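You operate a simulated robot arm through the tools that you are given. There is no shell and no other tool. Be economical: measure what you need, move in short steps, check, and stop when the job is done.

You run a simulated robot arm. Do the job below in one go: nothing can be reset, and whatever is moved stays where it is left.

TASK
Put the blue ink bottle on the ironing board. Take the leaf stamp block and leave it on the cream card. Take the dots stamp block and leave it on the thread rack desk. Take the teal glitter bottle and leave it on the pink card pack. Take the teal jug and put it on the wooden hoop. Fetch the green cleaner bottle and stand it on the bare corner at the window end of the craft table. Take the purple magnet stick and leave it on the desk corner. Take the white ribbon reel and put it on the teal frame. Take the pink magnet and leave it on the white card. Put the blue glue roller on the ledge under the bins. The order is free. Set down upright: blue ink bottle, leaf stamp block, dots stamp block, teal glitter bottle, teal jug, green cleaner bottle, purple magnet stick.

The check looks at the end state, three seconds after you hand in, the way a careful person would. Anything else that was tipped, shoved, dropped, spilled or broken makes it a failure.

THE ROBOT
A 6-joint arm with a two-finger parallel gripper on a trunk, on a base that drives. Base frame: it is fixed to the floor where the robot stands at the start and does not move with it; the origin is under the middle of the robot, x ahead of it, y to its left, z up. Readings come in cm, degrees, newtons and seconds.
With the tool pointing down near the work surface it reaches from about 16 to 48 cm from the robot's upright axis, wherever it stands. Its first joint turns from -166.0 to 166.0 degrees. Places, roughly: bare corner at the window end of the craft table ( [-206, 292, 78]; blue glue roller (5x13x4 cm) [60, -70, 80]; blue ink bottle (4x4x7 cm) [50, -10, 80]; cream card (15x9x3 cm) [80, 310, 50]; desk corner (15x12 cm) [212, 166, 96]; dots stamp block (4x4x6 cm) [90, -20, 80]; green cleaner bottle (5x5x11 cm) [-370, 150, 100]; ironing board [-350, -20, 90]; leaf stamp block (4x4x6 cm) [90, -10, 80]; ledge under the bins (16x76 cm) [162, 48, 96]; pink card pack (10x6x2 cm) [-350, -10, 90]; pink magnet (3x3x3 cm) [70, -50, 80]; purple magnet stick (6x5x11 cm) [130, 50, 40]; teal frame (13x10x3 cm) [70, 0, 80]; teal glitter bottle (4x4x9 cm) [-340, -20, 90]; teal jug (11x7x9 cm) [-360, 10, 90]; thread rack desk [220, 100, 100]; white card (15x9x3 cm) [80, 350, 50]; white ribbon reel (8x8x3 cm) [90, 10, 80]; wooden hoop (12x14x2 cm) [90, 220, 110]. Payload 1.57 kg.
Tool frame: the origin (TCP) lies between the finger pads and is the grasp point; the fingertips stand 3 cm ahead of it; z points along the fingers, y is the line along which they close. Largest opening 11 cm; finger width 2.4, thickness 1.2; the body of the gripper, 4.8 by 11.2 cm, starts 7.8 cm behind the TCP.
Orientation is told as [roll, pitch, yaw] about the base's x, y, z axes, in that order, counted from this pose: with the fingers straight down and closing along the base's y, the tool's x points along the base's -x, its y along +y and its z along -z.

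THE INTERFACE
- The arm moves only by the tool move_arm. Its arguments are lists of equal length, an entry for each row: "travel": the shift along the tool's x, y, z in units of 250 mm (1.0 is 250 mm), a list of three; "rot": the turn, a rotation vector about the tool's x, y, z in units of 180 degrees (1.0 is 180 degrees), a list of three. In form: {"travel": [[tx, ty, tz], ...], "rot": [[wx, wy, wz], ...]}. A call has 1 to 20 rows; each row is the pose to reach, as a shift and turn from the pose commanded when the call began, along the tool's axes at that moment. "hand" is the opening, from 0 (shut) to 1 (fully open), set as the call begins (left out, the last holds). A call with a number of a shift or a turn outside -1 to 1 is refused whole. A row lasts 0.2 s, in which the tool goes at most 5 cm and 8.6 degrees; a call with a longer step from one row to the next is refused whole, and so is a gripper value outside its range. Where a pose cannot be reached the arm comes as near as it can. A force on the tool above 40 N (or 10 N above the force at the start of the call, whichever is more), or a blocked arm, ends the call early, and 0.2 s more pass. The fingers move at their own pace (about 10.8 cm/s each) and stop on an object; they squeeze with about 29 N. The grip force told is the motor's: it shows also when the fingers shut on nothing. Time passes only in rows, and 0.2 s behind the last, so rows that repeat a pose let the fingers close. The reply holds the time, the measured pose of the TCP, the force on the tool along the base axes, the opening and the grip force, in the units named above and with some noise, with the torque about the TCP (base axes, N m) and any sound that the robot's microphone picked up.
- Cameras (640 x 400 px; columns grow to the right, rows downward): "scene" is now at [5.27, 10.94, 168.11]; the picture's right is [-0.38, -0.93, 0.00], its down [-0.69, 0.28, -0.66] and it looks along [0.61, -0.25, -0.75] (base axes); focal length 251 px, centre (320, 200). "wrist" rides on the gripper at [7, 1.6, -14.1] in the tool frame; the picture's right is [-0.23, 0.97, 0.00], its down [-0.86, -0.20, -0.48] and it looks along [-0.47, -0.11, 0.88] (tool axes); focal length 222 px, centre (320, 200). There is no depth. A picture from a camera that has moved, and an enlarged one, comes with that camera's place and axes in the base frame and with its lens.
- snapshot(camera): a new picture of that camera. The clock stands still meanwhile.
- lift_body(by): slides the trunk up (or, below 0, down) by that many cm; the arm and the scene camera ride with it, the base frame stays. It gives what a move gives, with no picture.
- base_move(legs): drives the robot by 1 to 6 legs, each [ahead, left, turn to the left] in cm, cm and degrees, along the robot's own axes; the way and the turn of a leg run together, so that a leg with both is an arc; at most 150 cm and 180 degrees a leg. The arm and the cameras ride along, it lands a little off, and it stops where it bumps. It gives what a move gives.
- turn_head(pan, tilt): turns the head with the scene camera to pan (to the left, within 120 degrees either way) and tilt (down, from -29 to 69), counted from straight ahead of the robot. It gives what a move gives.
- close_up(camera, box): a new picture of the part [left, top, right, bottom] of that camera's present view, enlarged. The clock stands still meanwhile.
- hand_in(): hands the job in; it is judged then, once.

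Go step by step. Nothing tells you exact positions but the pictures and the camera data: compare them with the known pose of the tool, close in by small moves and look again before you grip or let go. The budget is 525 turns and 292 pictures, counting those below and the enlarged ones. Unless the task says otherwise, let go and move clear before handing in, and close with one line.

The tools are called after ">>>" as a command line: name --argument value ..., lists and objects as JSON in quotes. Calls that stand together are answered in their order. move_arm: Moves the arm, as the interface text tells. Its arguments: {"type":"object","properties":{"travel":{"type":"array","items":{"type":"array","items":{"type":"number"}}},"rot":{"type":"array","items":{"type":"array","items":{"type":"number"}}},"hand":{"type":"number"}},"required":["travel","rot"]} The other tools are called the same way: lift_body (by) slides the trunk up or down; base_move (legs) drives the base; turn_head (pan, tilt) turns the head that bears the scene camera; snapshot (camera) takes a picture; close_up (camera, box) takes an enlarged picture of a part of a camera's view; hand_in () hands the job in.

At the start:

```text
t: 0.0
eef_pos: [33.37, -21.46, 100.9]
orientation: [0.0, 0.0, 0.0]
ft_force: [-0.5, 0.5, -0.6]
moment: [-0.04, -0.03, -0.01]
grip_width: 10.97
grip_force: 0.0
trunk travel left (down, up): [-27.5, 31.5]
robot x, y, heading: [-0.07, 0.15, -0.1]
head pan, tilt: [-22.3, 48.6]
```

scene: 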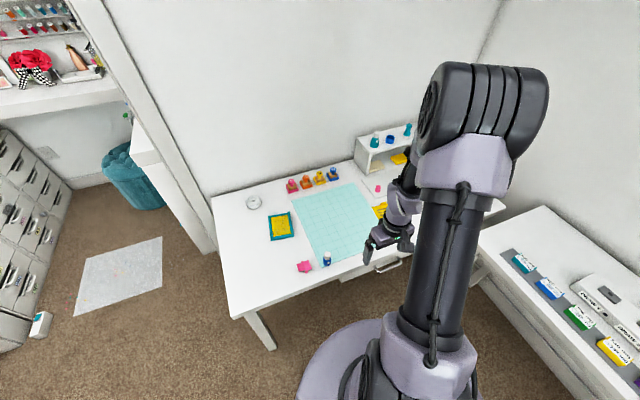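
wrist: 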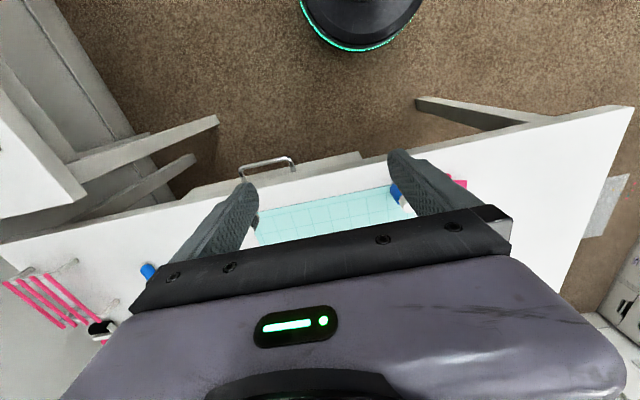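

I see the work table ahead with stamps, bottle, reel, and frame; other places lie around the room. First I look around to map the scene.

>>> close_up --camera "scene" --box '[200, 100, 440, 300]'

>>> turn_head --pan 40 --tilt 25

>>> snapshot --camera "scene"

>>> turn_head --pan 110 --tilt 25

>>> snapshot --camera "scene"

>>> turn_head --pan -110 --tilt 25

>>> snapshot --camera "scene"

```text
2.00 times, centred on (320, 200) of scene
camera zoom: at [5.27, 10.94, 168.11], right [-0.38, -0.93, 0.0], down [-0.69, 0.28, -0.66], along [0.61, -0.25, -0.75], focal length 503 px, centre (320, 200)
```

zoom: 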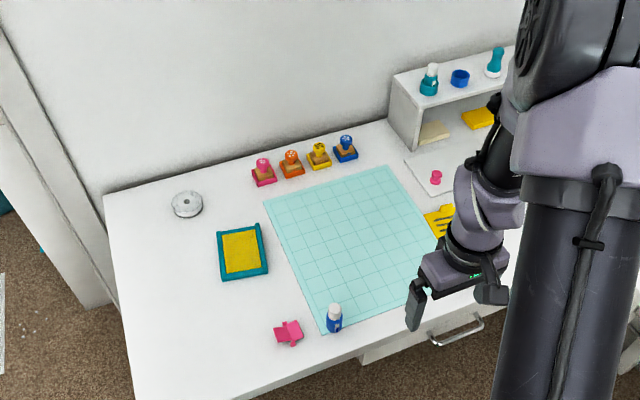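

```text
t: 1.3
eef_pos: [33.42, -21.46, 100.87]
orientation: [0.0, 0.0, 0.0]
ft_force: [0.6, -0.2, 0.2]
moment: [0.01, -0.02, 0.02]
grip_width: 11.0
grip_force: 0.1
trunk travel left (down, up): [-27.5, 31.5]
robot x, y, heading: [-0.1, -0.09, -0.1]
head pan, tilt: [40.0, 25.0]
```

```text
288 pictures are left
camera scene: at [5.09, 19.83, 171.68], right [0.64, -0.77, 0.0], down [-0.32, -0.27, -0.91], along [0.69, 0.58, -0.42], focal length 251 px, centre (320, 200)
```

scene: 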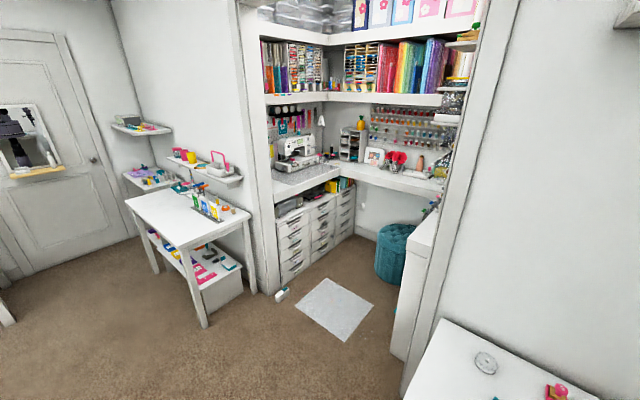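

```text
t: 2.7
eef_pos: [33.44, -21.57, 100.87]
orientation: [0.0, 0.0, 0.0]
ft_force: [0.4, -0.3, 0.2]
moment: [-0.01, -0.02, -0.01]
grip_width: 10.99
grip_force: 0.0
trunk travel left (down, up): [-27.5, 31.5]
robot x, y, heading: [0.14, -0.03, -0.2]
head pan, tilt: [110.0, 25.0]
```

```text
287 pictures are left
camera scene: at [-5.12, 22.57, 171.68], right [0.94, 0.34, 0.0], down [0.14, -0.4, -0.91], along [-0.31, 0.85, -0.42], focal length 251 px, centre (320, 200)
```

scene: 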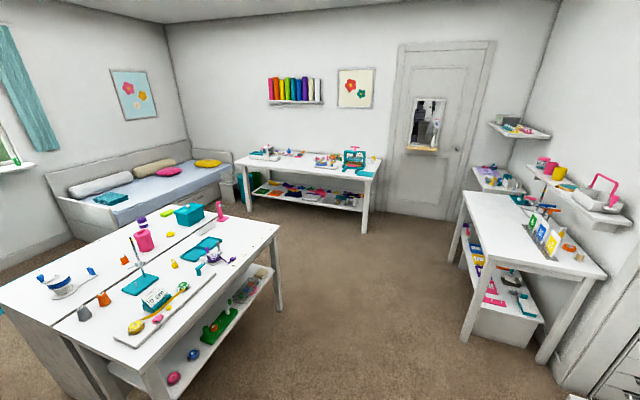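

```text
t: 5.9
eef_pos: [33.45, -21.46, 100.86]
orientation: [0.1, 0.0, 0.0]
ft_force: [0.1, -0.3, -0.5]
moment: [0.01, -0.01, 0.01]
grip_width: 10.98
grip_force: 0.0
trunk travel left (down, up): [-27.5, 31.5]
robot x, y, heading: [0.49, -0.35, 0.1]
head pan, tilt: [-110.0, 25.0]
```

```text
286 pictures are left
camera scene: at [-5.12, 5.25, 171.68], right [-0.94, 0.34, 0.0], down [0.14, 0.4, -0.91], along [-0.31, -0.85, -0.42], focal length 251 px, centre (320, 200)
```

scene: 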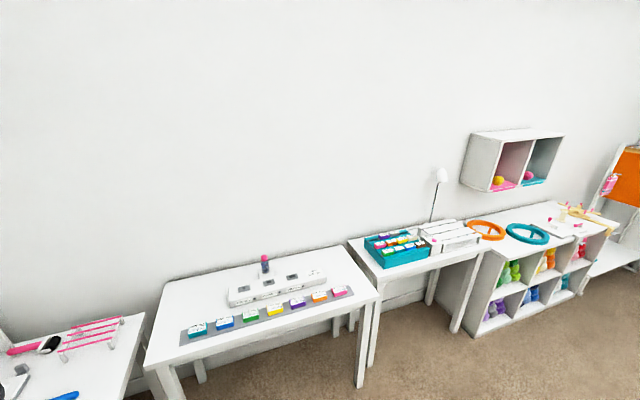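

The room is mapped roughly: stamp table ahead, card table far left, craft table behind-left, ironing board and window behind. Next I look down at the base versus the table edge and read the stamps.

>>> turn_head --pan 10 --tilt 69

>>> snapshot --camera "scene"

>>> turn_head --pan -12 --tilt 45

>>> close_up --camera "scene" --box '[250, 120, 410, 220]'

>>> snapshot --camera "scene"

```text
t: 7.9
eef_pos: [33.38, -21.63, 100.97]
orientation: [0.0, 0.0, 0.1]
ft_force: [0.1, 0.2, -0.4]
moment: [0.02, 0.03, 0.01]
grip_width: 10.99
grip_force: 0.1
trunk travel left (down, up): [-27.5, 31.5]
robot x, y, heading: [-0.12, 0.4, -0.1]
head pan, tilt: [10.0, 68.8]
```

```text
285 pictures are left
camera scene: at [3.54, 14.88, 165.74], right [0.17, -0.98, 0.0], down [-0.92, -0.16, -0.36], along [0.36, 0.06, -0.93], focal length 251 px, centre (320, 200)
```

scene: 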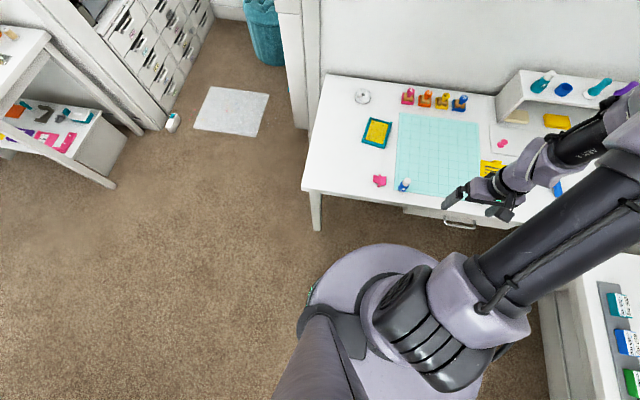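

```text
t: 8.8
eef_pos: [33.37, -21.54, 100.9]
orientation: [0.0, 0.0, 0.0]
ft_force: [-0.4, -1.1, 0.3]
moment: [0.0, 0.0, 0.0]
grip_width: 11.0
grip_force: 0.0
trunk travel left (down, up): [-27.5, 31.5]
robot x, y, heading: [0.04, 0.0, -0.0]
head pan, tilt: [-12.0, 45.0]
```

```text
4.00 times, centred on (330, 170) of scene
camera zoom: at [5.98, 12.22, 168.62], right [-0.21, -0.98, 0.0], down [-0.69, 0.15, -0.71], along [0.69, -0.15, -0.71], focal length 1005 px, centre (280, 320)
```

zoom: 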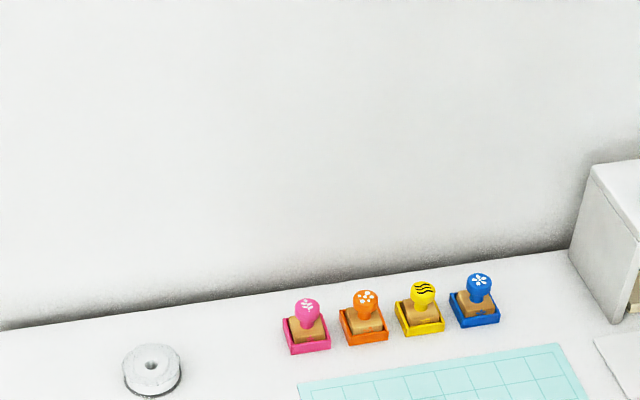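

```text
283 pictures are left
camera scene: at [5.98, 12.22, 168.62], right [-0.21, -0.98, 0.0], down [-0.69, 0.15, -0.71], along [0.69, -0.15, -0.71], focal length 251 px, centre (320, 200)
```

scene: 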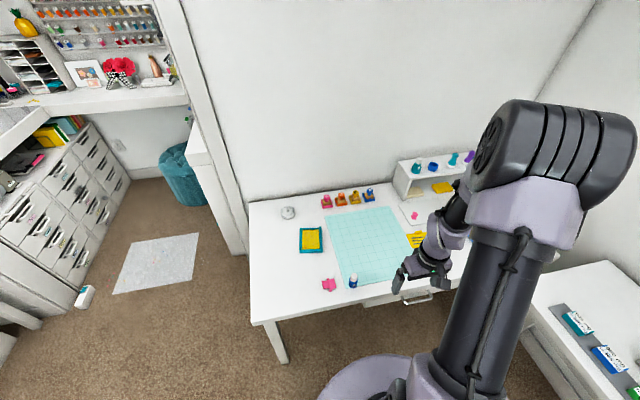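

The leaf stamp is pink and dots is orange, at the back of the table. I drive a little ahead and see how close the base may come.

>>> base_move --legs '[[12, 0, 0]]'

>>> turn_head --pan -20 --tilt 69

>>> snapshot --camera "scene"

>>> snapshot --camera "wrist"

```text
t: 10.0
eef_pos: [45.38, -21.55, 100.79]
orientation: [0.0, 0.1, 0.0]
ft_force: [0.3, -0.5, -0.3]
moment: [0.0, 0.04, -0.04]
grip_width: 11.01
grip_force: 0.1
trunk travel left (down, up): [-27.5, 31.5]
robot x, y, heading: [11.75, -0.06, -0.2]
head pan, tilt: [-12.0, 45.0]
```

```text
t: 10.9
eef_pos: [45.24, -21.64, 100.95]
orientation: [0.1, 0.0, 0.1]
ft_force: [0.2, -0.4, -0.5]
moment: [0.0, -0.06, 0.0]
grip_width: 11.03
grip_force: 0.0
trunk travel left (down, up): [-27.5, 31.5]
robot x, y, heading: [11.62, -0.2, 0.1]
head pan, tilt: [-20.0, 68.8]
```

```text
282 pictures are left
camera scene: at [15.17, 11.99, 165.74], right [-0.34, -0.94, 0.0], down [-0.88, 0.32, -0.36], along [0.34, -0.12, -0.93], focal length 251 px, centre (320, 200)
```

scene: 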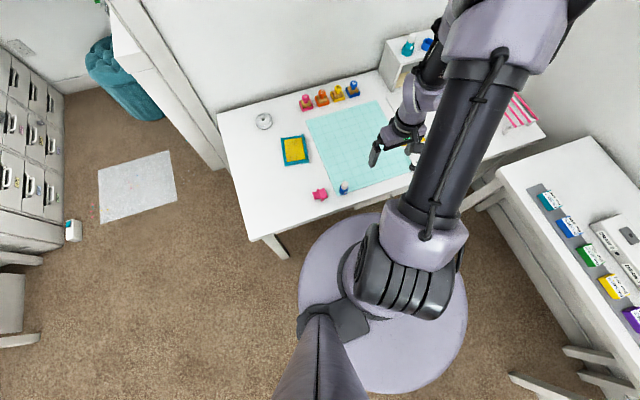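

```text
281 pictures are left
camera wrist: at [38.31, -19.86, 115.04], right [0.23, 0.97, 0.0], down [0.85, -0.2, 0.48], along [0.47, -0.11, -0.88], focal length 222 px, centre (320, 200)
```

wrist: 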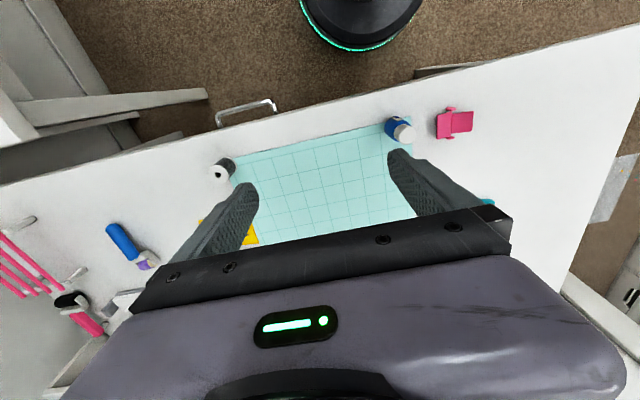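

The base can tuck under the table as the arm's plate sits high. I drive on in small steps.

>>> base_move --legs '[[9, 0, 0]]'

>>> snapshot --camera "scene"

>>> snapshot --camera "wrist"

```text
t: 12.0
eef_pos: [54.25, -21.65, 100.78]
orientation: [0.1, 0.1, 0.0]
ft_force: [0.7, -0.9, -0.5]
moment: [0.01, -0.02, -0.01]
grip_width: 10.99
grip_force: 0.0
trunk travel left (down, up): [-27.5, 31.5]
robot x, y, heading: [20.43, 0.11, -0.0]
head pan, tilt: [-20.0, 68.8]
```

```text
280 pictures are left
camera scene: at [24.2, 11.99, 165.73], right [-0.34, -0.94, 0.0], down [-0.88, 0.32, -0.36], along [0.34, -0.12, -0.93], focal length 251 px, centre (320, 200)
```

scene: 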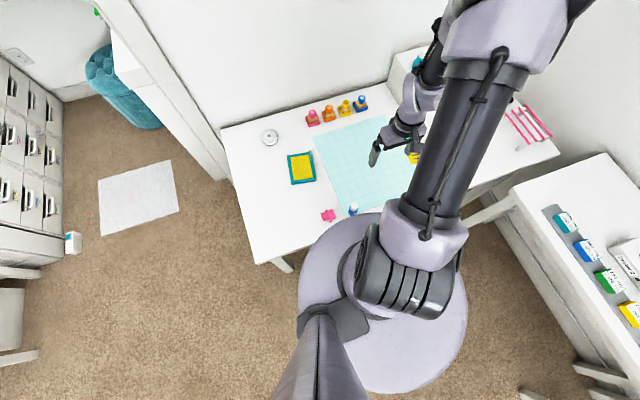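

```text
279 pictures are left
camera wrist: at [47.28, -19.88, 115.01], right [0.23, 0.97, 0.0], down [0.86, -0.2, 0.48], along [0.47, -0.11, -0.88], focal length 222 px, centre (320, 200)
```

wrist: 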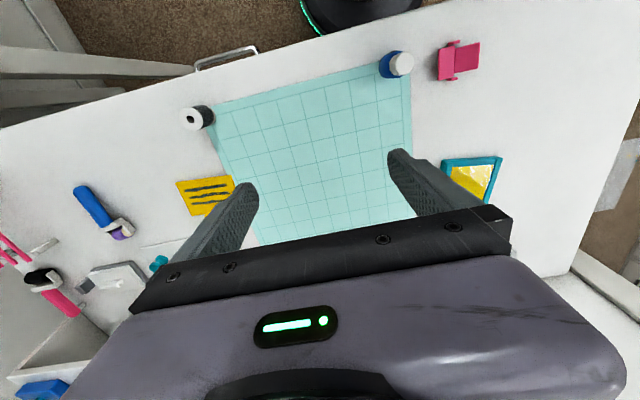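

Table top seems at z≈76, with its front edge at x≈42. I edge further ahead, watching for the bump.

>>> base_move --legs '[[7, 0, 0]]'

>>> turn_head --pan 30 --tilt 69

>>> snapshot --camera "scene"

```text
t: 13.0
eef_pos: [61.19, -21.61, 100.81]
orientation: [0.0, 0.0, -0.1]
ft_force: [0.5, -0.1, 0.0]
moment: [0.01, 0.05, -0.01]
grip_width: 10.98
grip_force: 0.0
trunk travel left (down, up): [-27.5, 31.5]
robot x, y, heading: [27.96, 0.1, -0.1]
head pan, tilt: [-20.0, 68.8]
```

```text
t: 14.2
eef_pos: [61.08, -21.61, 100.87]
orientation: [0.0, 0.0, -0.1]
ft_force: [0.3, 0.0, -0.9]
moment: [0.03, 0.02, 0.01]
grip_width: 11.02
grip_force: 0.0
trunk travel left (down, up): [-27.5, 31.5]
robot x, y, heading: [27.41, -0.07, -0.4]
head pan, tilt: [30.0, 68.8]
```

```text
278 pictures are left
camera scene: at [30.55, 16.68, 165.74], right [0.5, -0.87, 0.0], down [-0.81, -0.46, -0.36], along [0.31, 0.18, -0.93], focal length 251 px, centre (320, 200)
```

scene: 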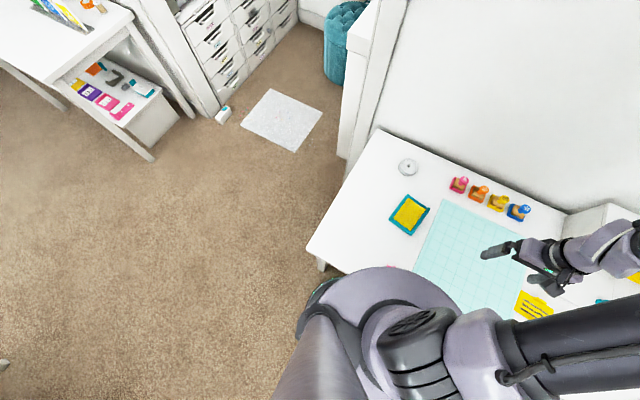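

No bump yet at robot x≈27.5; I go a few cm more.

>>> base_move --legs '[[6, 0, 0]]'

>>> snapshot --camera "wrist"

```text
t: 15.1
eef_pos: [67.22, -21.59, 100.85]
orientation: [0.0, 0.1, 0.0]
ft_force: [0.4, -0.3, 0.2]
moment: [0.02, 0.03, -0.02]
grip_width: 11.0
grip_force: 0.0
trunk travel left (down, up): [-27.5, 31.5]
robot x, y, heading: [33.28, -0.08, 0.1]
head pan, tilt: [30.0, 68.8]
```

```text
277 pictures are left
camera wrist: at [60.18, -19.88, 115.01], right [0.23, 0.97, 0.0], down [0.86, -0.2, 0.48], along [0.47, -0.11, -0.88], focal length 222 px, centre (320, 200)
```

wrist: 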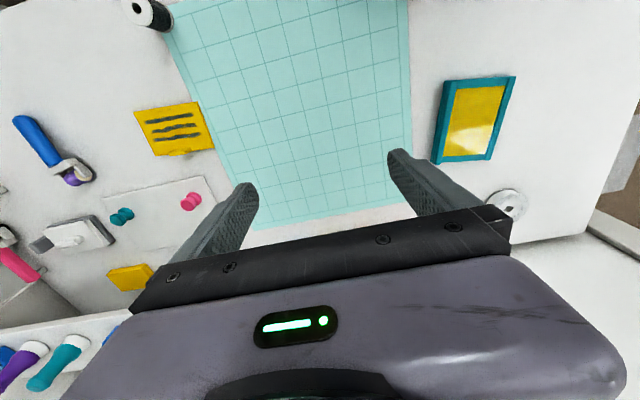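

The robot stands at x≈33 unbumped. I test reach by moving the arm toward the reel at about (88, 9).

>>> move_arm --travel '[[-0.06, 0.14, 0], [-0.12, 0.28, 0], [-0.18, 0.42, 0], [-0.24, 0.56, 0], [-0.3, 0.7, 0], [-0.36, 0.84, 0], [-0.42, 0.98, 0]]' --rot '[[0, 0, 0], [0, 0, 0], [0, 0, 0], [0, 0, 0], [0, 0, 0], [0, 0, 0], [0, 0, 0]]'

>>> move_arm --travel '[[-0.1, 0.1, 0], [-0.2, 0.2, 0], [-0.3, 0.25, 0], [-0.4, 0.25, 0], [-0.4, 0.25, 0]]' --rot '[[0, 0, 0], [0, 0, 0], [0, 0, 0], [0, 0, 0], [0, 0, 0]]'

>>> snapshot --camera "wrist"

```text
t: 16.7
eef_pos: [77.69, 2.99, 100.99]
orientation: [-0.2, 0.0, -0.1]
ft_force: [-0.2, 0.6, -0.4]
moment: [0.0, 0.0, 0.02]
grip_width: 11.0
grip_force: 0.0
trunk travel left (down, up): [-27.5, 31.5]
robot x, y, heading: [33.95, -0.11, -0.2]
head pan, tilt: [30.0, 68.8]
```

```text
t: 17.9
eef_pos: [87.64, 9.2, 100.94]
orientation: [0.0, 0.1, 0.0]
ft_force: [-0.8, -1.2, -0.2]
moment: [0.0, -0.02, 0.0]
grip_width: 10.97
grip_force: 0.0
trunk travel left (down, up): [-27.5, 31.5]
robot x, y, heading: [33.84, 0.17, 0.1]
head pan, tilt: [30.0, 68.8]
```

```text
276 pictures are left
camera wrist: at [80.55, 10.89, 115.19], right [0.23, 0.97, 0.0], down [0.85, -0.2, 0.48], along [0.47, -0.11, -0.88], focal length 222 px, centre (320, 200)
```

wrist: 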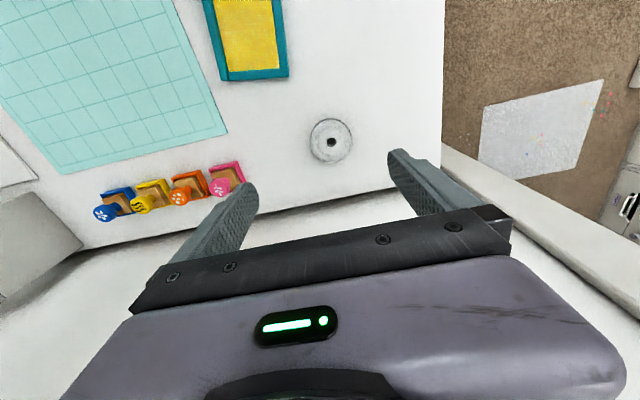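

The arm reaches 54 cm out at this height. The reel lies at about (90, 10.5), top z≈77.5; I centre above it and descend partly.

>>> move_arm --travel '[[-0.104, 0.054, 0.0], [-0.104, 0.054, 0.16], [-0.104, 0.054, 0.32], [-0.104, 0.054, 0.48], [-0.104, 0.054, 0.48]]' --rot '[[0, 0, 0], [0, 0, 0], [0, 0, 0], [0, 0, 0], [0, 0, 0]]'

>>> snapshot --camera "wrist"

```text
t: 19.1
eef_pos: [90.18, 10.4, 89.09]
orientation: [0.0, 0.1, 0.0]
ft_force: [-0.2, 0.2, -0.6]
moment: [0.0, -0.01, 0.01]
grip_width: 11.01
grip_force: 0.3
trunk travel left (down, up): [-27.5, 31.5]
robot x, y, heading: [33.67, -0.03, 0.2]
head pan, tilt: [30.0, 68.8]
```

```text
275 pictures are left
camera wrist: at [83.17, 12.23, 103.24], right [0.23, 0.97, 0.0], down [0.85, -0.2, 0.48], along [0.47, -0.11, -0.88], focal length 222 px, centre (320, 200)
```

wrist: 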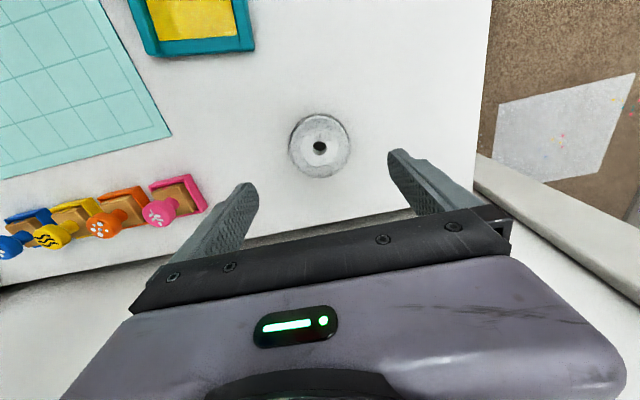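

The reel is centred under the tool at (90, 10.5). I descend to grip height and close.

>>> move_arm --travel '[[0.006, 0.004, 0.12], [0.006, 0.004, 0.24], [0.006, 0.004, 0.34], [0.006, 0.004, 0.38], [0.006, 0.004, 0.42], [0.006, 0.004, 0.42]]' --rot '[[0, 0, 0], [0, 0, 0], [0, 0, 0], [0, 0, 0], [0, 0, 0], [0, 0, 0]]'

>>> snapshot --camera "wrist"

```text
t: 20.5
eef_pos: [89.93, 10.58, 78.96]
orientation: [0.2, -0.5, -0.1]
ft_force: [-13.9, -1.2, 32.7]
moment: [-1.96, 0.79, -1.1]
grip_width: 11.0
grip_force: 0.0
trunk travel left (down, up): [-27.5, 31.5]
robot x, y, heading: [33.75, -0.49, 0.2]
head pan, tilt: [30.0, 68.8]
stopped in row 6: the force on the tool passed its limit at 50 N (the readings are from after the stop); the commanded pose is now the measured one
```

```text
274 pictures are left
camera wrist: at [82.86, 12.29, 93.1], right [0.23, 0.97, 0.0], down [0.85, -0.2, 0.49], along [0.47, -0.11, -0.87], focal length 222 px, centre (320, 200)
```

wrist: 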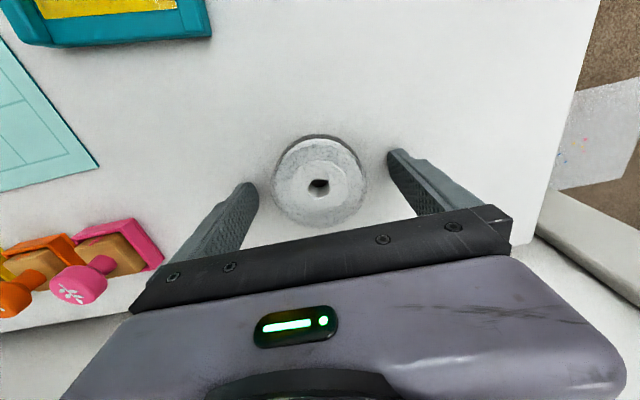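

The tips touched the table: surface z≈76. I rise 0.6 cm, close, and lift.

>>> move_arm --travel '[[0, 0, -0.028], [0, 0, -0.028], [0, 0, -0.028], [0, 0, -0.028], [0, 0, -0.028]]' --rot '[[0, 0, 0], [0, 0, 0], [0, 0, 0], [0, 0, 0], [0, 0, 0]]'

>>> move_arm --travel '[[0, 0, 0], [0, 0, 0], [0, 0, 0], [0, 0, 0], [0, 0, 0]]' --rot '[[0, 0, 0], [0, 0, 0], [0, 0, 0], [0, 0, 0], [0, 0, 0]]' --hand 0

>>> snapshot --camera "wrist"

```text
t: 21.7
eef_pos: [90.31, 10.67, 79.42]
orientation: [0.0, -0.3, 0.1]
ft_force: [0.0, -0.2, 0.2]
moment: [0.01, -0.03, 0.03]
grip_width: 11.01
grip_force: 0.3
trunk travel left (down, up): [-27.5, 31.5]
robot x, y, heading: [33.64, 0.26, 0.3]
head pan, tilt: [30.0, 68.8]
```

```text
t: 22.9
eef_pos: [90.29, 10.59, 79.42]
orientation: [0.0, -0.2, 0.0]
ft_force: [0.2, -0.6, 1.4]
moment: [-0.05, -0.02, -0.03]
grip_width: 7.0
grip_force: 28.7
trunk travel left (down, up): [-27.5, 31.5]
robot x, y, heading: [33.93, -0.01, 0.2]
head pan, tilt: [30.0, 68.8]
```

```text
273 pictures are left
camera wrist: at [83.19, 12.31, 93.52], right [0.23, 0.97, 0.0], down [0.85, -0.2, 0.48], along [0.47, -0.11, -0.88], focal length 222 px, centre (320, 200)
```

wrist: 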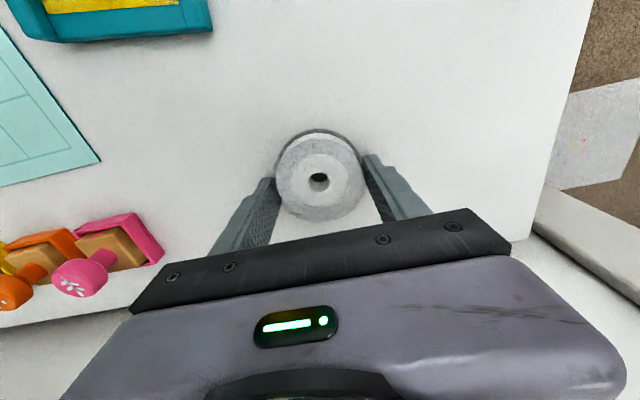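

The grip is about 1 cm off the reel's centre; I open, shift back 0.9 cm and regrip, then lift.

>>> move_arm --travel '[[0, 0, 0], [0, 0, 0], [0.036, 0.004, 0], [0.036, 0.004, 0]]' --rot '[[0, 0, 0], [0, 0, 0], [0, 0, 0], [0, 0, 0]]' --hand 1

>>> move_arm --travel '[[0, 0, 0], [0, 0, 0], [0, 0, 0], [0, 0, -0.05], [0, 0, -0.2], [0, 0, -0.36]]' --rot '[[0, 0, 0], [0, 0, 0], [0, 0, 0], [0, 0, 0], [0, 0, 0], [0, 0, 0]]' --hand 0

>>> snapshot --camera "wrist"

```text
t: 23.9
eef_pos: [89.25, 10.72, 79.4]
orientation: [0.0, -0.3, 0.0]
ft_force: [-0.1, 0.0, 1.0]
moment: [-0.01, -0.01, 0.0]
grip_width: 11.0
grip_force: 0.0
trunk travel left (down, up): [-27.5, 31.5]
robot x, y, heading: [33.22, -0.42, 0.2]
head pan, tilt: [30.0, 68.8]
```

```text
t: 25.3
eef_pos: [89.11, 10.74, 88.53]
orientation: [0.1, -0.3, 0.0]
ft_force: [0.0, 0.5, -1.3]
moment: [0.01, -0.02, 0.02]
grip_width: 7.02
grip_force: 29.3
trunk travel left (down, up): [-27.5, 31.5]
robot x, y, heading: [33.55, -0.07, 0.1]
head pan, tilt: [30.0, 68.8]
```

```text
272 pictures are left
camera wrist: at [82.08, 12.47, 102.71], right [0.23, 0.97, 0.0], down [0.85, -0.2, 0.48], along [0.47, -0.11, -0.88], focal length 222 px, centre (320, 200)
```

wrist: 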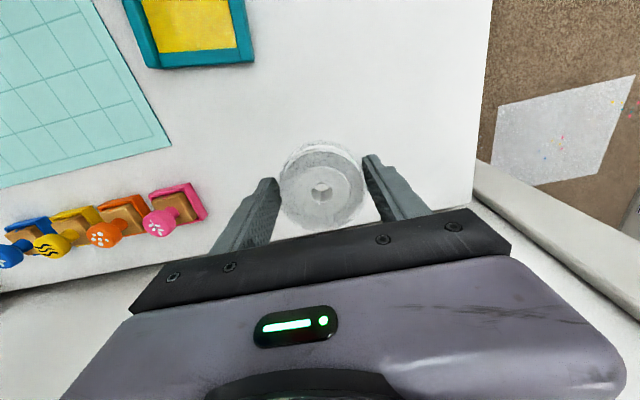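

The reel (7 cm across) is held. I carry it over the frame centre at about (71.6, 1.5).

>>> move_arm --travel '[[0.14, -0.074, 0], [0.28, -0.149, 0], [0.42, -0.223, 0], [0.56, -0.298, 0], [0.7, -0.372, 0], [0.7, -0.372, 0]]' --rot '[[0, 0, 0], [0, 0, 0], [0, 0, 0], [0, 0, 0], [0, 0, 0], [0, 0, 0]]'

>>> turn_head --pan 0 --tilt 60

>>> snapshot --camera "wrist"

>>> snapshot --camera "scene"

```text
t: 26.7
eef_pos: [71.69, 1.58, 88.39]
orientation: [0.0, -0.3, 0.0]
ft_force: [0.6, 0.1, -0.2]
moment: [0.0, 0.01, 0.01]
grip_width: 7.02
grip_force: 29.1
trunk travel left (down, up): [-27.5, 31.5]
robot x, y, heading: [33.63, -0.48, -0.2]
head pan, tilt: [30.0, 68.8]
```

```text
t: 27.6
eef_pos: [71.65, 1.53, 88.31]
orientation: [0.0, -0.4, 0.0]
ft_force: [0.8, 0.8, 1.3]
moment: [-0.02, 0.03, -0.02]
grip_width: 6.99
grip_force: 28.9
trunk travel left (down, up): [-27.5, 31.5]
robot x, y, heading: [33.65, -0.15, 0.1]
head pan, tilt: [0.0, 60.0]
```

```text
271 pictures are left
camera wrist: at [64.62, 3.26, 102.35], right [0.23, 0.97, 0.0], down [0.85, -0.2, 0.48], along [0.47, -0.11, -0.88], focal length 222 px, centre (320, 200)
```

wrist: 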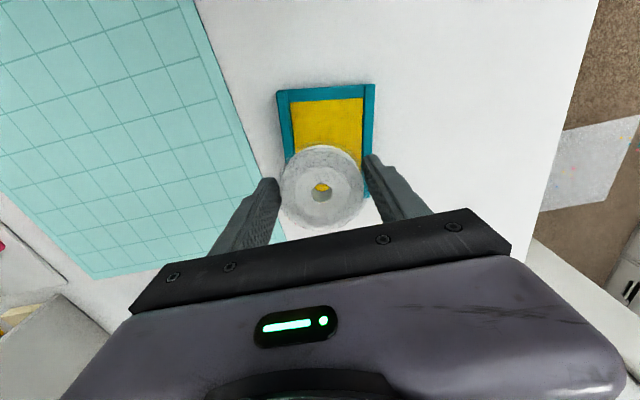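

```text
270 pictures are left
camera scene: at [38.31, 13.89, 166.67], right [0.0, -1.0, 0.0], down [-0.87, 0.0, -0.5], along [0.5, 0.0, -0.87], focal length 251 px, centre (320, 200)
```

scene: 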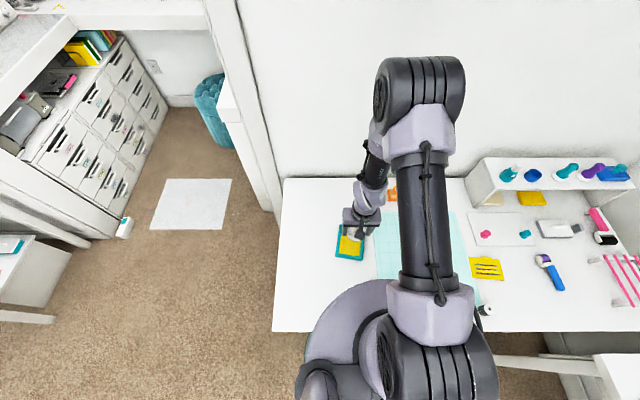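

Frame centre estimate is (71.4, 2.1); I shift slightly and lower until contact.

>>> move_arm --travel '[[0.006, 0.02, 0.06], [0.006, 0.02, 0.12], [0.006, 0.02, 0.18], [0.006, 0.02, 0.21], [0.006, 0.02, 0.23], [0.006, 0.02, 0.25], [0.006, 0.02, 0.27], [0.006, 0.02, 0.29]]' --rot '[[0, 0, 0], [0, 0, 0], [0, 0, 0], [0, 0, 0], [0, 0, 0], [0, 0, 0], [0, 0, 0], [0, 0, 0]]'

>>> snapshot --camera "wrist"

```text
t: 29.4
eef_pos: [71.55, 2.03, 81.12]
orientation: [0.0, -0.3, 0.0]
ft_force: [-3.5, 6.8, 23.6]
moment: [-0.63, 0.1, -0.15]
grip_width: 7.11
grip_force: 29.7
trunk travel left (down, up): [-27.5, 31.5]
robot x, y, heading: [33.9, 0.08, -0.0]
head pan, tilt: [0.0, 60.0]
```

```text
269 pictures are left
camera wrist: at [64.47, 3.72, 95.3], right [0.23, 0.97, 0.0], down [0.85, -0.2, 0.48], along [0.47, -0.11, -0.88], focal length 222 px, centre (320, 200)
```

wrist: 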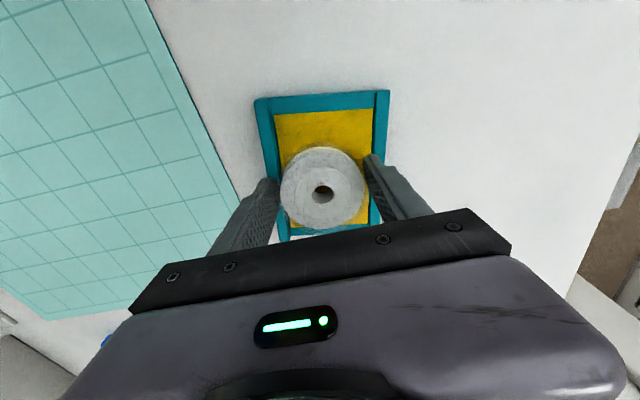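

The reel rests on the frame. I relieve pressure, open slightly and lift off.

>>> move_arm --travel '[[0, 0, -0.012], [0, 0, -0.012]]' --rot '[[0, 0, 0], [0, 0, 0]]'

>>> move_arm --travel '[[0, 0, 0], [0, 0, 0], [0, 0, -0.1], [0, 0, -0.3], [0, 0, -0.46]]' --rot '[[0, 0, 0], [0, 0, 0], [0, 0, 0], [0, 0, 0], [0, 0, 0]]' --hand 0.75

>>> snapshot --camera "wrist"

```text
t: 30.0
eef_pos: [71.71, 1.89, 81.35]
orientation: [0.1, -0.3, 0.0]
ft_force: [0.2, 0.0, 0.0]
moment: [0.01, -0.03, 0.04]
grip_width: 7.1
grip_force: 29.3
trunk travel left (down, up): [-27.5, 31.5]
robot x, y, heading: [33.61, -0.49, -0.1]
head pan, tilt: [0.0, 60.0]
```

```text
t: 31.2
eef_pos: [71.42, 2.08, 92.88]
orientation: [0.0, -0.3, 0.0]
ft_force: [1.6, 0.5, 0.3]
moment: [0.03, 0.0, 0.0]
grip_width: 8.25
grip_force: 0.1
trunk travel left (down, up): [-27.5, 31.5]
robot x, y, heading: [33.45, 0.2, -0.1]
head pan, tilt: [0.0, 60.0]
```

```text
268 pictures are left
camera wrist: at [64.42, 3.77, 106.98], right [0.23, 0.97, 0.0], down [0.85, -0.2, 0.48], along [0.47, -0.11, -0.88], focal length 222 px, centre (320, 200)
```

wrist: 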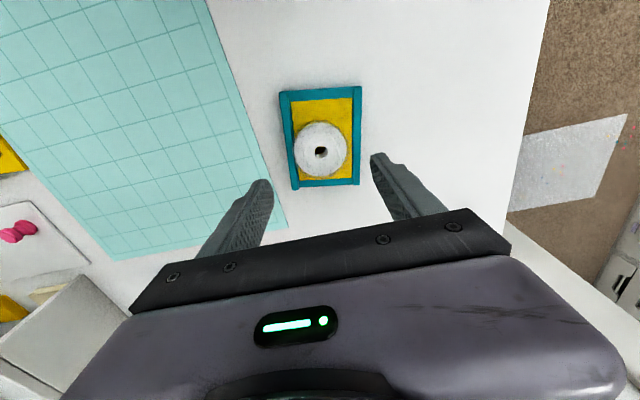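

Job one done. Next the leaf (pink) stamp at about (91.5, -8.5): I move above it and look.

>>> move_arm --travel '[[-0.15, -0.08, -0.08], [-0.3, -0.16, -0.08], [-0.45, -0.24, -0.08], [-0.6, -0.32, -0.08], [-0.76, -0.4, -0.08], [-0.76, -0.4, -0.08]]' --rot '[[0, 0, 0], [0, 0, 0], [0, 0, 0], [0, 0, 0], [0, 0, 0], [0, 0, 0]]'

>>> snapshot --camera "wrist"

```text
t: 32.6
eef_pos: [90.65, -7.95, 95.08]
orientation: [0.0, -0.3, 0.0]
ft_force: [-0.1, -0.7, 0.3]
moment: [-0.02, 0.01, -0.03]
grip_width: 8.24
grip_force: 0.1
trunk travel left (down, up): [-27.5, 31.5]
robot x, y, heading: [33.66, 0.19, 0.1]
head pan, tilt: [0.0, 60.0]
```

```text
267 pictures are left
camera wrist: at [83.57, -6.21, 109.27], right [0.23, 0.97, 0.0], down [0.85, -0.2, 0.48], along [0.47, -0.11, -0.88], focal length 222 px, centre (320, 200)
```

wrist: 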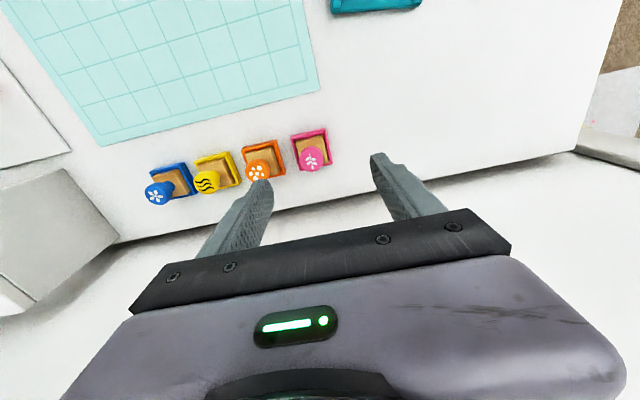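

Leaf handle is near (92.3, -9.4). I take an enlarged look to judge its handle shape.

>>> close_up --camera "wrist" --box '[230, 110, 390, 210]'

>>> move_arm --travel '[[-0.04, -0.04, 0.1], [-0.066, -0.058, 0.24], [-0.066, -0.058, 0.24]]' --rot '[[0, 0, 0], [0, 0, 0], [0, 0, 0]]' --hand 0.5

>>> snapshot --camera "wrist"

```text
4.00 times, centred on (310, 160) of wrist
camera zoom: at [83.57, -6.21, 109.27], right [0.23, 0.97, 0.0], down [0.85, -0.2, 0.48], along [0.47, -0.11, -0.88], focal length 888 px, centre (360, 360)
```

zoom: 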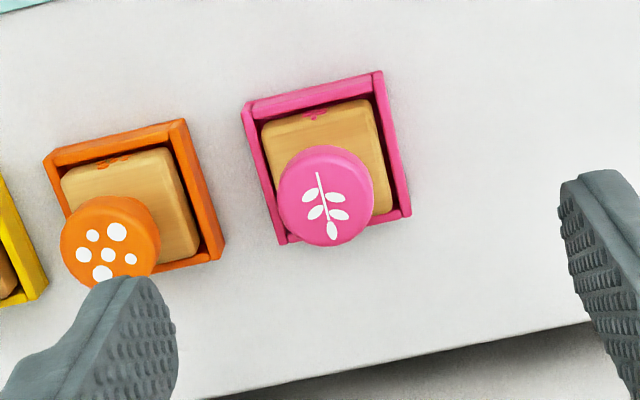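

```text
t: 33.4
eef_pos: [92.38, -9.34, 89.15]
orientation: [0.0, -0.3, 0.0]
ft_force: [-0.3, 0.0, -0.4]
moment: [0.02, -0.01, 0.02]
grip_width: 5.49
grip_force: 0.2
trunk travel left (down, up): [-27.5, 31.5]
robot x, y, heading: [33.84, -0.1, -0.1]
head pan, tilt: [0.0, 60.0]
```

```text
265 pictures are left
camera wrist: at [85.3, -7.61, 103.34], right [0.23, 0.97, 0.0], down [0.85, -0.2, 0.48], along [0.47, -0.11, -0.88], focal length 222 px, centre (320, 200)
```

wrist: 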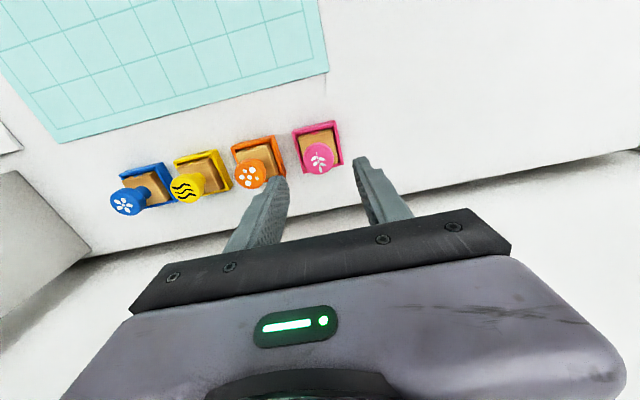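

Target is the head of the handle (3 cm wide) at about (91.8, -9.3). I descend so the tips stay above the wooden block, then look.

>>> move_arm --travel '[[0.02, 0, 0.1], [0.02, 0, 0.2], [0.02, 0, 0.25], [0.02, 0, 0.25]]' --rot '[[0, 0, 0], [0, 0, 0], [0, 0, 0], [0, 0, 0]]'

>>> snapshot --camera "wrist"

```text
t: 34.4
eef_pos: [91.76, -9.59, 82.67]
orientation: [0.0, -0.3, -0.1]
ft_force: [-0.2, 0.5, -0.6]
moment: [0.0, -0.01, -0.05]
grip_width: 5.49
grip_force: 0.0
trunk travel left (down, up): [-27.5, 31.5]
robot x, y, heading: [33.76, -0.37, -0.0]
head pan, tilt: [0.0, 60.0]
```

```text
264 pictures are left
camera wrist: at [84.74, -7.81, 96.81], right [0.23, 0.97, 0.0], down [0.85, -0.2, 0.48], along [0.47, -0.11, -0.88], focal length 222 px, centre (320, 200)
```

wrist: 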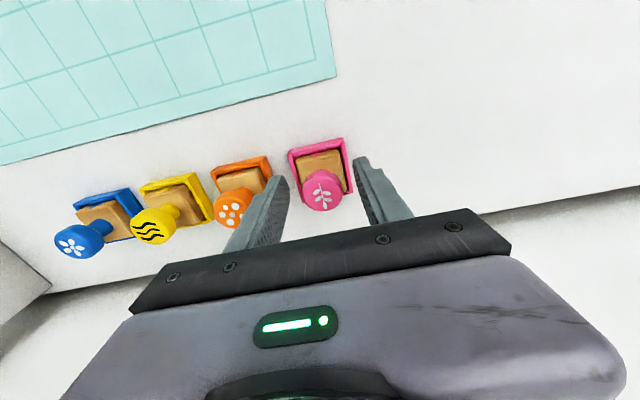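

Well aligned; I close on the handle and lift straight up.

>>> move_arm --travel '[[-0.01, 0.008, 0], [-0.01, 0.008, 0], [-0.01, 0.008, 0], [-0.01, 0.008, 0]]' --rot '[[0, 0, 0], [0, 0, 0], [0, 0, 0], [0, 0, 0]]' --hand 0

>>> move_arm --travel '[[0, 0, -0.05], [0, 0, -0.1], [0, 0, -0.2]]' --rot '[[0, 0, 0], [0, 0, 0], [0, 0, 0]]'

>>> snapshot --camera "wrist"

```text
t: 35.4
eef_pos: [92.18, -9.3, 82.65]
orientation: [0.0, -0.4, 0.0]
ft_force: [0.3, 0.0, -0.3]
moment: [0.03, -0.02, -0.04]
grip_width: 3.05
grip_force: 29.1
trunk travel left (down, up): [-27.5, 31.5]
robot x, y, heading: [33.9, -0.06, 0.2]
head pan, tilt: [0.0, 60.0]
```

```text
t: 36.2
eef_pos: [92.08, -9.3, 87.85]
orientation: [0.0, -0.2, -0.1]
ft_force: [-0.2, 0.9, -0.3]
moment: [0.0, -0.02, -0.01]
grip_width: 3.08
grip_force: 29.2
trunk travel left (down, up): [-27.5, 31.5]
robot x, y, heading: [33.49, 0.14, -0.2]
head pan, tilt: [0.0, 60.0]
```

```text
263 pictures are left
camera wrist: at [85.03, -7.59, 101.95], right [0.23, 0.97, 0.0], down [0.85, -0.2, 0.48], along [0.47, -0.11, -0.88], focal length 222 px, centre (320, 200)
```

wrist: 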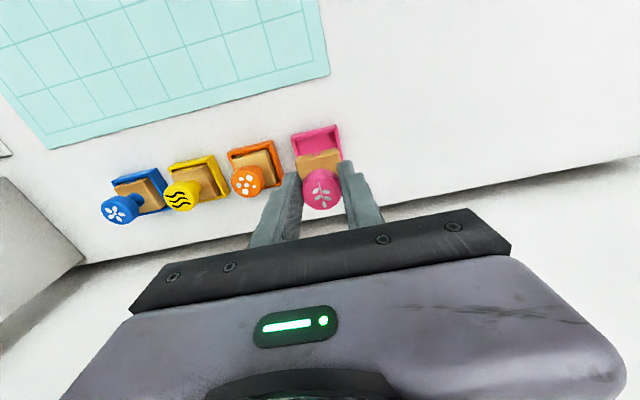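

The leaf stamp is held, its tray left in place. I lift high, retract, then look toward the card table at the left.

>>> move_arm --travel '[[0, 0, -0.2], [0, 0, -0.4], [0.0, 0, -0.6], [0.2, 0, -0.7], [0.4, 0, -0.7], [0.6, 0, -0.7], [0.8, 0, -0.7], [1.0, 0, -0.7]]' --rot '[[0, 0, 0], [0, 0, 0], [0, 0, 0], [0, 0, 0], [0, 0, 0], [0, 0, 0], [0, 0, 0], [0, 0, 0]]'

>>> turn_head --pan 75 --tilt 20

>>> snapshot --camera "scene"

>>> close_up --camera "scene" --box '[220, 180, 420, 305]'

```text
refused: row 4 steps farther than a row can; nothing moved
```

```text
t: 37.7
eef_pos: [92.14, -9.17, 87.74]
orientation: [0.0, -0.3, 0.0]
ft_force: [0.3, -0.6, -0.2]
moment: [-0.02, 0.03, 0.01]
grip_width: 3.07
grip_force: 28.9
trunk travel left (down, up): [-27.5, 31.5]
robot x, y, heading: [33.43, 0.08, 0.2]
head pan, tilt: [75.0, 20.0]
```

```text
262 pictures are left
camera scene: at [34.07, 22.88, 172.49], right [0.97, -0.26, 0.0], down [-0.09, -0.33, -0.94], along [0.24, 0.91, -0.34], focal length 251 px, centre (320, 200)
```

scene: 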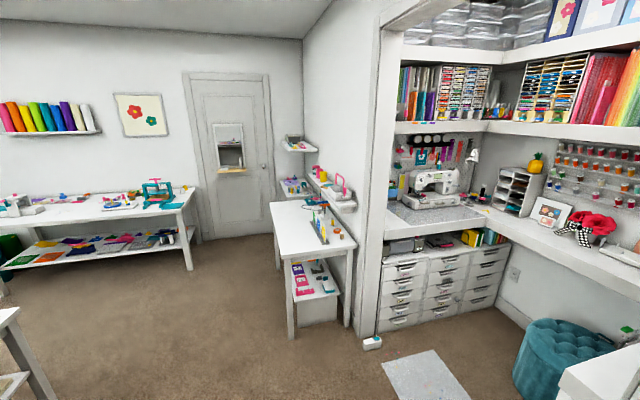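

```text
3.20 times, centred on (320, 242) of scene
camera zoom: at [34.07, 22.88, 172.49], right [0.97, -0.26, 0.0], down [-0.09, -0.33, -0.94], along [0.24, 0.91, -0.34], focal length 804 px, centre (320, 64)
```

zoom: 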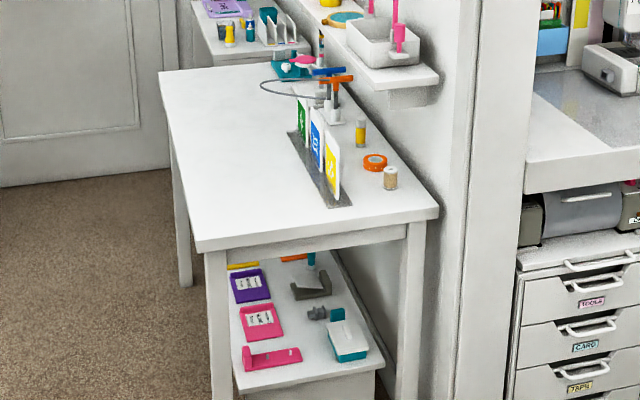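

The card shelf is a low one beyond that side table, near (75–85, 300–365). I retract the arm high and back out.

>>> move_arm --travel '[[0, 0, -0.18], [0, 0, -0.36], [0.0, 0, -0.54], [0.1, 0, -0.7], [0.28, 0, -0.7], [0.46, 0, -0.7], [0.64, 0, -0.7], [0.82, 0, -0.7], [1.0, 0, -0.7]]' --rot '[[0, 0, 0], [0, 0, 0], [0, 0, 0], [0, 0, 0], [0, 0, 0], [0, 0, 0], [0, 0, 0], [0, 0, 0], [0, 0, 0]]'

>>> base_move --legs '[[-50, 0, 0]]'

```text
t: 39.7
eef_pos: [66.94, -9.24, 105.18]
orientation: [0.1, -0.4, 0.0]
ft_force: [-0.1, -0.8, -0.5]
moment: [-0.01, -0.02, -0.02]
grip_width: 3.06
grip_force: 29.2
trunk travel left (down, up): [-27.5, 31.5]
robot x, y, heading: [33.63, -0.61, -0.0]
head pan, tilt: [75.0, 20.0]
```

```text
t: 42.7
eef_pos: [15.91, -9.29, 105.14]
orientation: [0.0, -0.3, -0.1]
ft_force: [-0.4, 0.2, -0.9]
moment: [0.02, -0.02, 0.02]
grip_width: 3.06
grip_force: 29.4
trunk travel left (down, up): [-27.5, 31.5]
robot x, y, heading: [-17.56, -0.06, 0.1]
head pan, tilt: [75.0, 20.0]
```

I strafe left along the room, staying between the tables.

>>> base_move --legs '[[0, 140, 0], [18, 0, 0]]'

>>> turn_head --pan 70 --tilt 30

>>> snapshot --camera "scene"

>>> turn_head --pan 110 --tilt 35

>>> snapshot --camera "scene"

```text
t: 50.8
eef_pos: [33.99, 131.35, 105.19]
orientation: [0.0, -0.2, -0.3]
ft_force: [0.5, 0.0, 0.0]
moment: [0.04, 0.03, 0.0]
grip_width: 3.05
grip_force: 29.5
trunk travel left (down, up): [-27.5, 31.5]
robot x, y, heading: [0.67, 140.29, -0.3]
head pan, tilt: [75.0, 20.0]
```

```text
t: 51.5
eef_pos: [33.88, 131.42, 105.08]
orientation: [-0.1, -0.3, -0.3]
ft_force: [0.4, 0.3, 0.0]
moment: [-0.02, -0.03, 0.01]
grip_width: 3.07
grip_force: 29.5
trunk travel left (down, up): [-27.5, 31.5]
robot x, y, heading: [0.42, 140.53, -0.3]
head pan, tilt: [70.0, 30.0]
```

```text
260 pictures are left
camera scene: at [1.68, 163.21, 170.89], right [0.94, -0.35, 0.0], down [-0.17, -0.47, -0.87], along [0.3, 0.81, -0.5], focal length 251 px, centre (320, 200)
```

scene: 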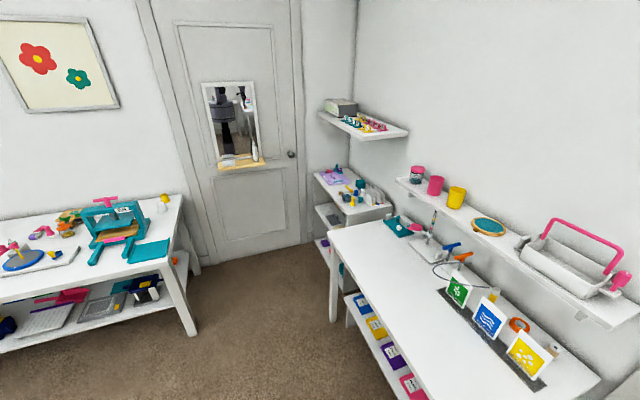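

```text
t: 52.6
eef_pos: [33.86, 131.46, 105.24]
orientation: [0.0, -0.2, -0.3]
ft_force: [0.3, 0.9, 0.1]
moment: [0.0, 0.03, 0.01]
grip_width: 3.06
grip_force: 28.3
trunk travel left (down, up): [-27.5, 31.5]
robot x, y, heading: [0.58, 141.27, -0.1]
head pan, tilt: [110.0, 35.0]
```

```text
259 pictures are left
camera scene: at [-4.41, 163.02, 170.1], right [0.94, 0.34, 0.0], down [0.19, -0.54, -0.82], along [-0.28, 0.77, -0.57], focal length 251 px, centre (320, 200)
```

scene: 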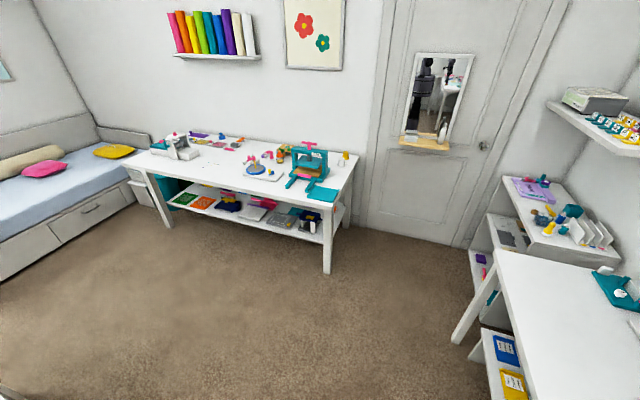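

I enlarge the unit beyond the side table, where the cards should be.

>>> close_up --camera "scene" --box '[450, 160, 640, 280]'

>>> base_move --legs '[[0, 100, 0]]'

>>> turn_head --pan 45 --tilt 40

>>> snapshot --camera "scene"

```text
3.33 times, centred on (545, 220) of scene
camera zoom: at [-4.41, 163.02, 170.1], right [0.94, 0.34, 0.0], down [0.19, -0.54, -0.82], along [-0.28, 0.77, -0.57], focal length 838 px, centre (-430, 133)
```

zoom: 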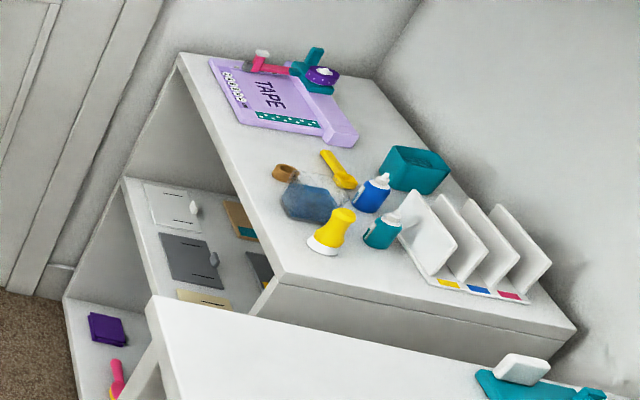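

```text
t: 57.7
eef_pos: [34.74, 229.43, 105.12]
orientation: [0.0, -0.3, -0.8]
ft_force: [-0.1, -0.1, 1.0]
moment: [-0.01, 0.01, 0.0]
grip_width: 3.09
grip_force: 29.8
trunk travel left (down, up): [-27.5, 31.5]
robot x, y, heading: [1.34, 239.85, -0.8]
head pan, tilt: [110.0, 35.0]
```

```text
t: 59.1
eef_pos: [34.65, 229.49, 105.17]
orientation: [0.0, -0.3, -0.7]
ft_force: [-0.3, -0.6, -0.2]
moment: [0.04, -0.01, 0.0]
grip_width: 3.06
grip_force: 28.6
trunk travel left (down, up): [-27.5, 31.5]
robot x, y, heading: [1.37, 238.88, -0.6]
head pan, tilt: [45.0, 40.0]
```

```text
257 pictures are left
camera scene: at [5.65, 259.03, 169.35], right [0.7, -0.72, 0.0], down [-0.46, -0.45, -0.77], along [0.55, 0.53, -0.64], focal length 251 px, centre (320, 200)
```

scene: 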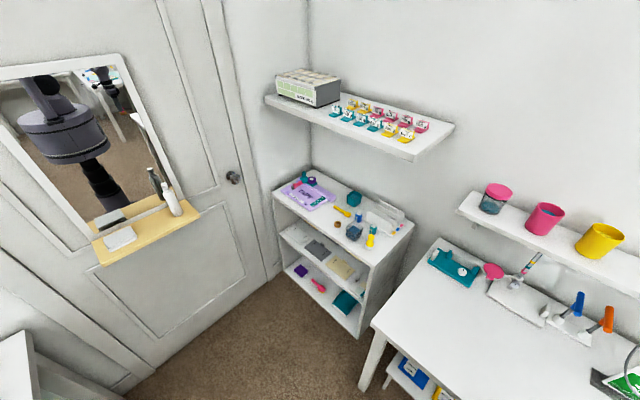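

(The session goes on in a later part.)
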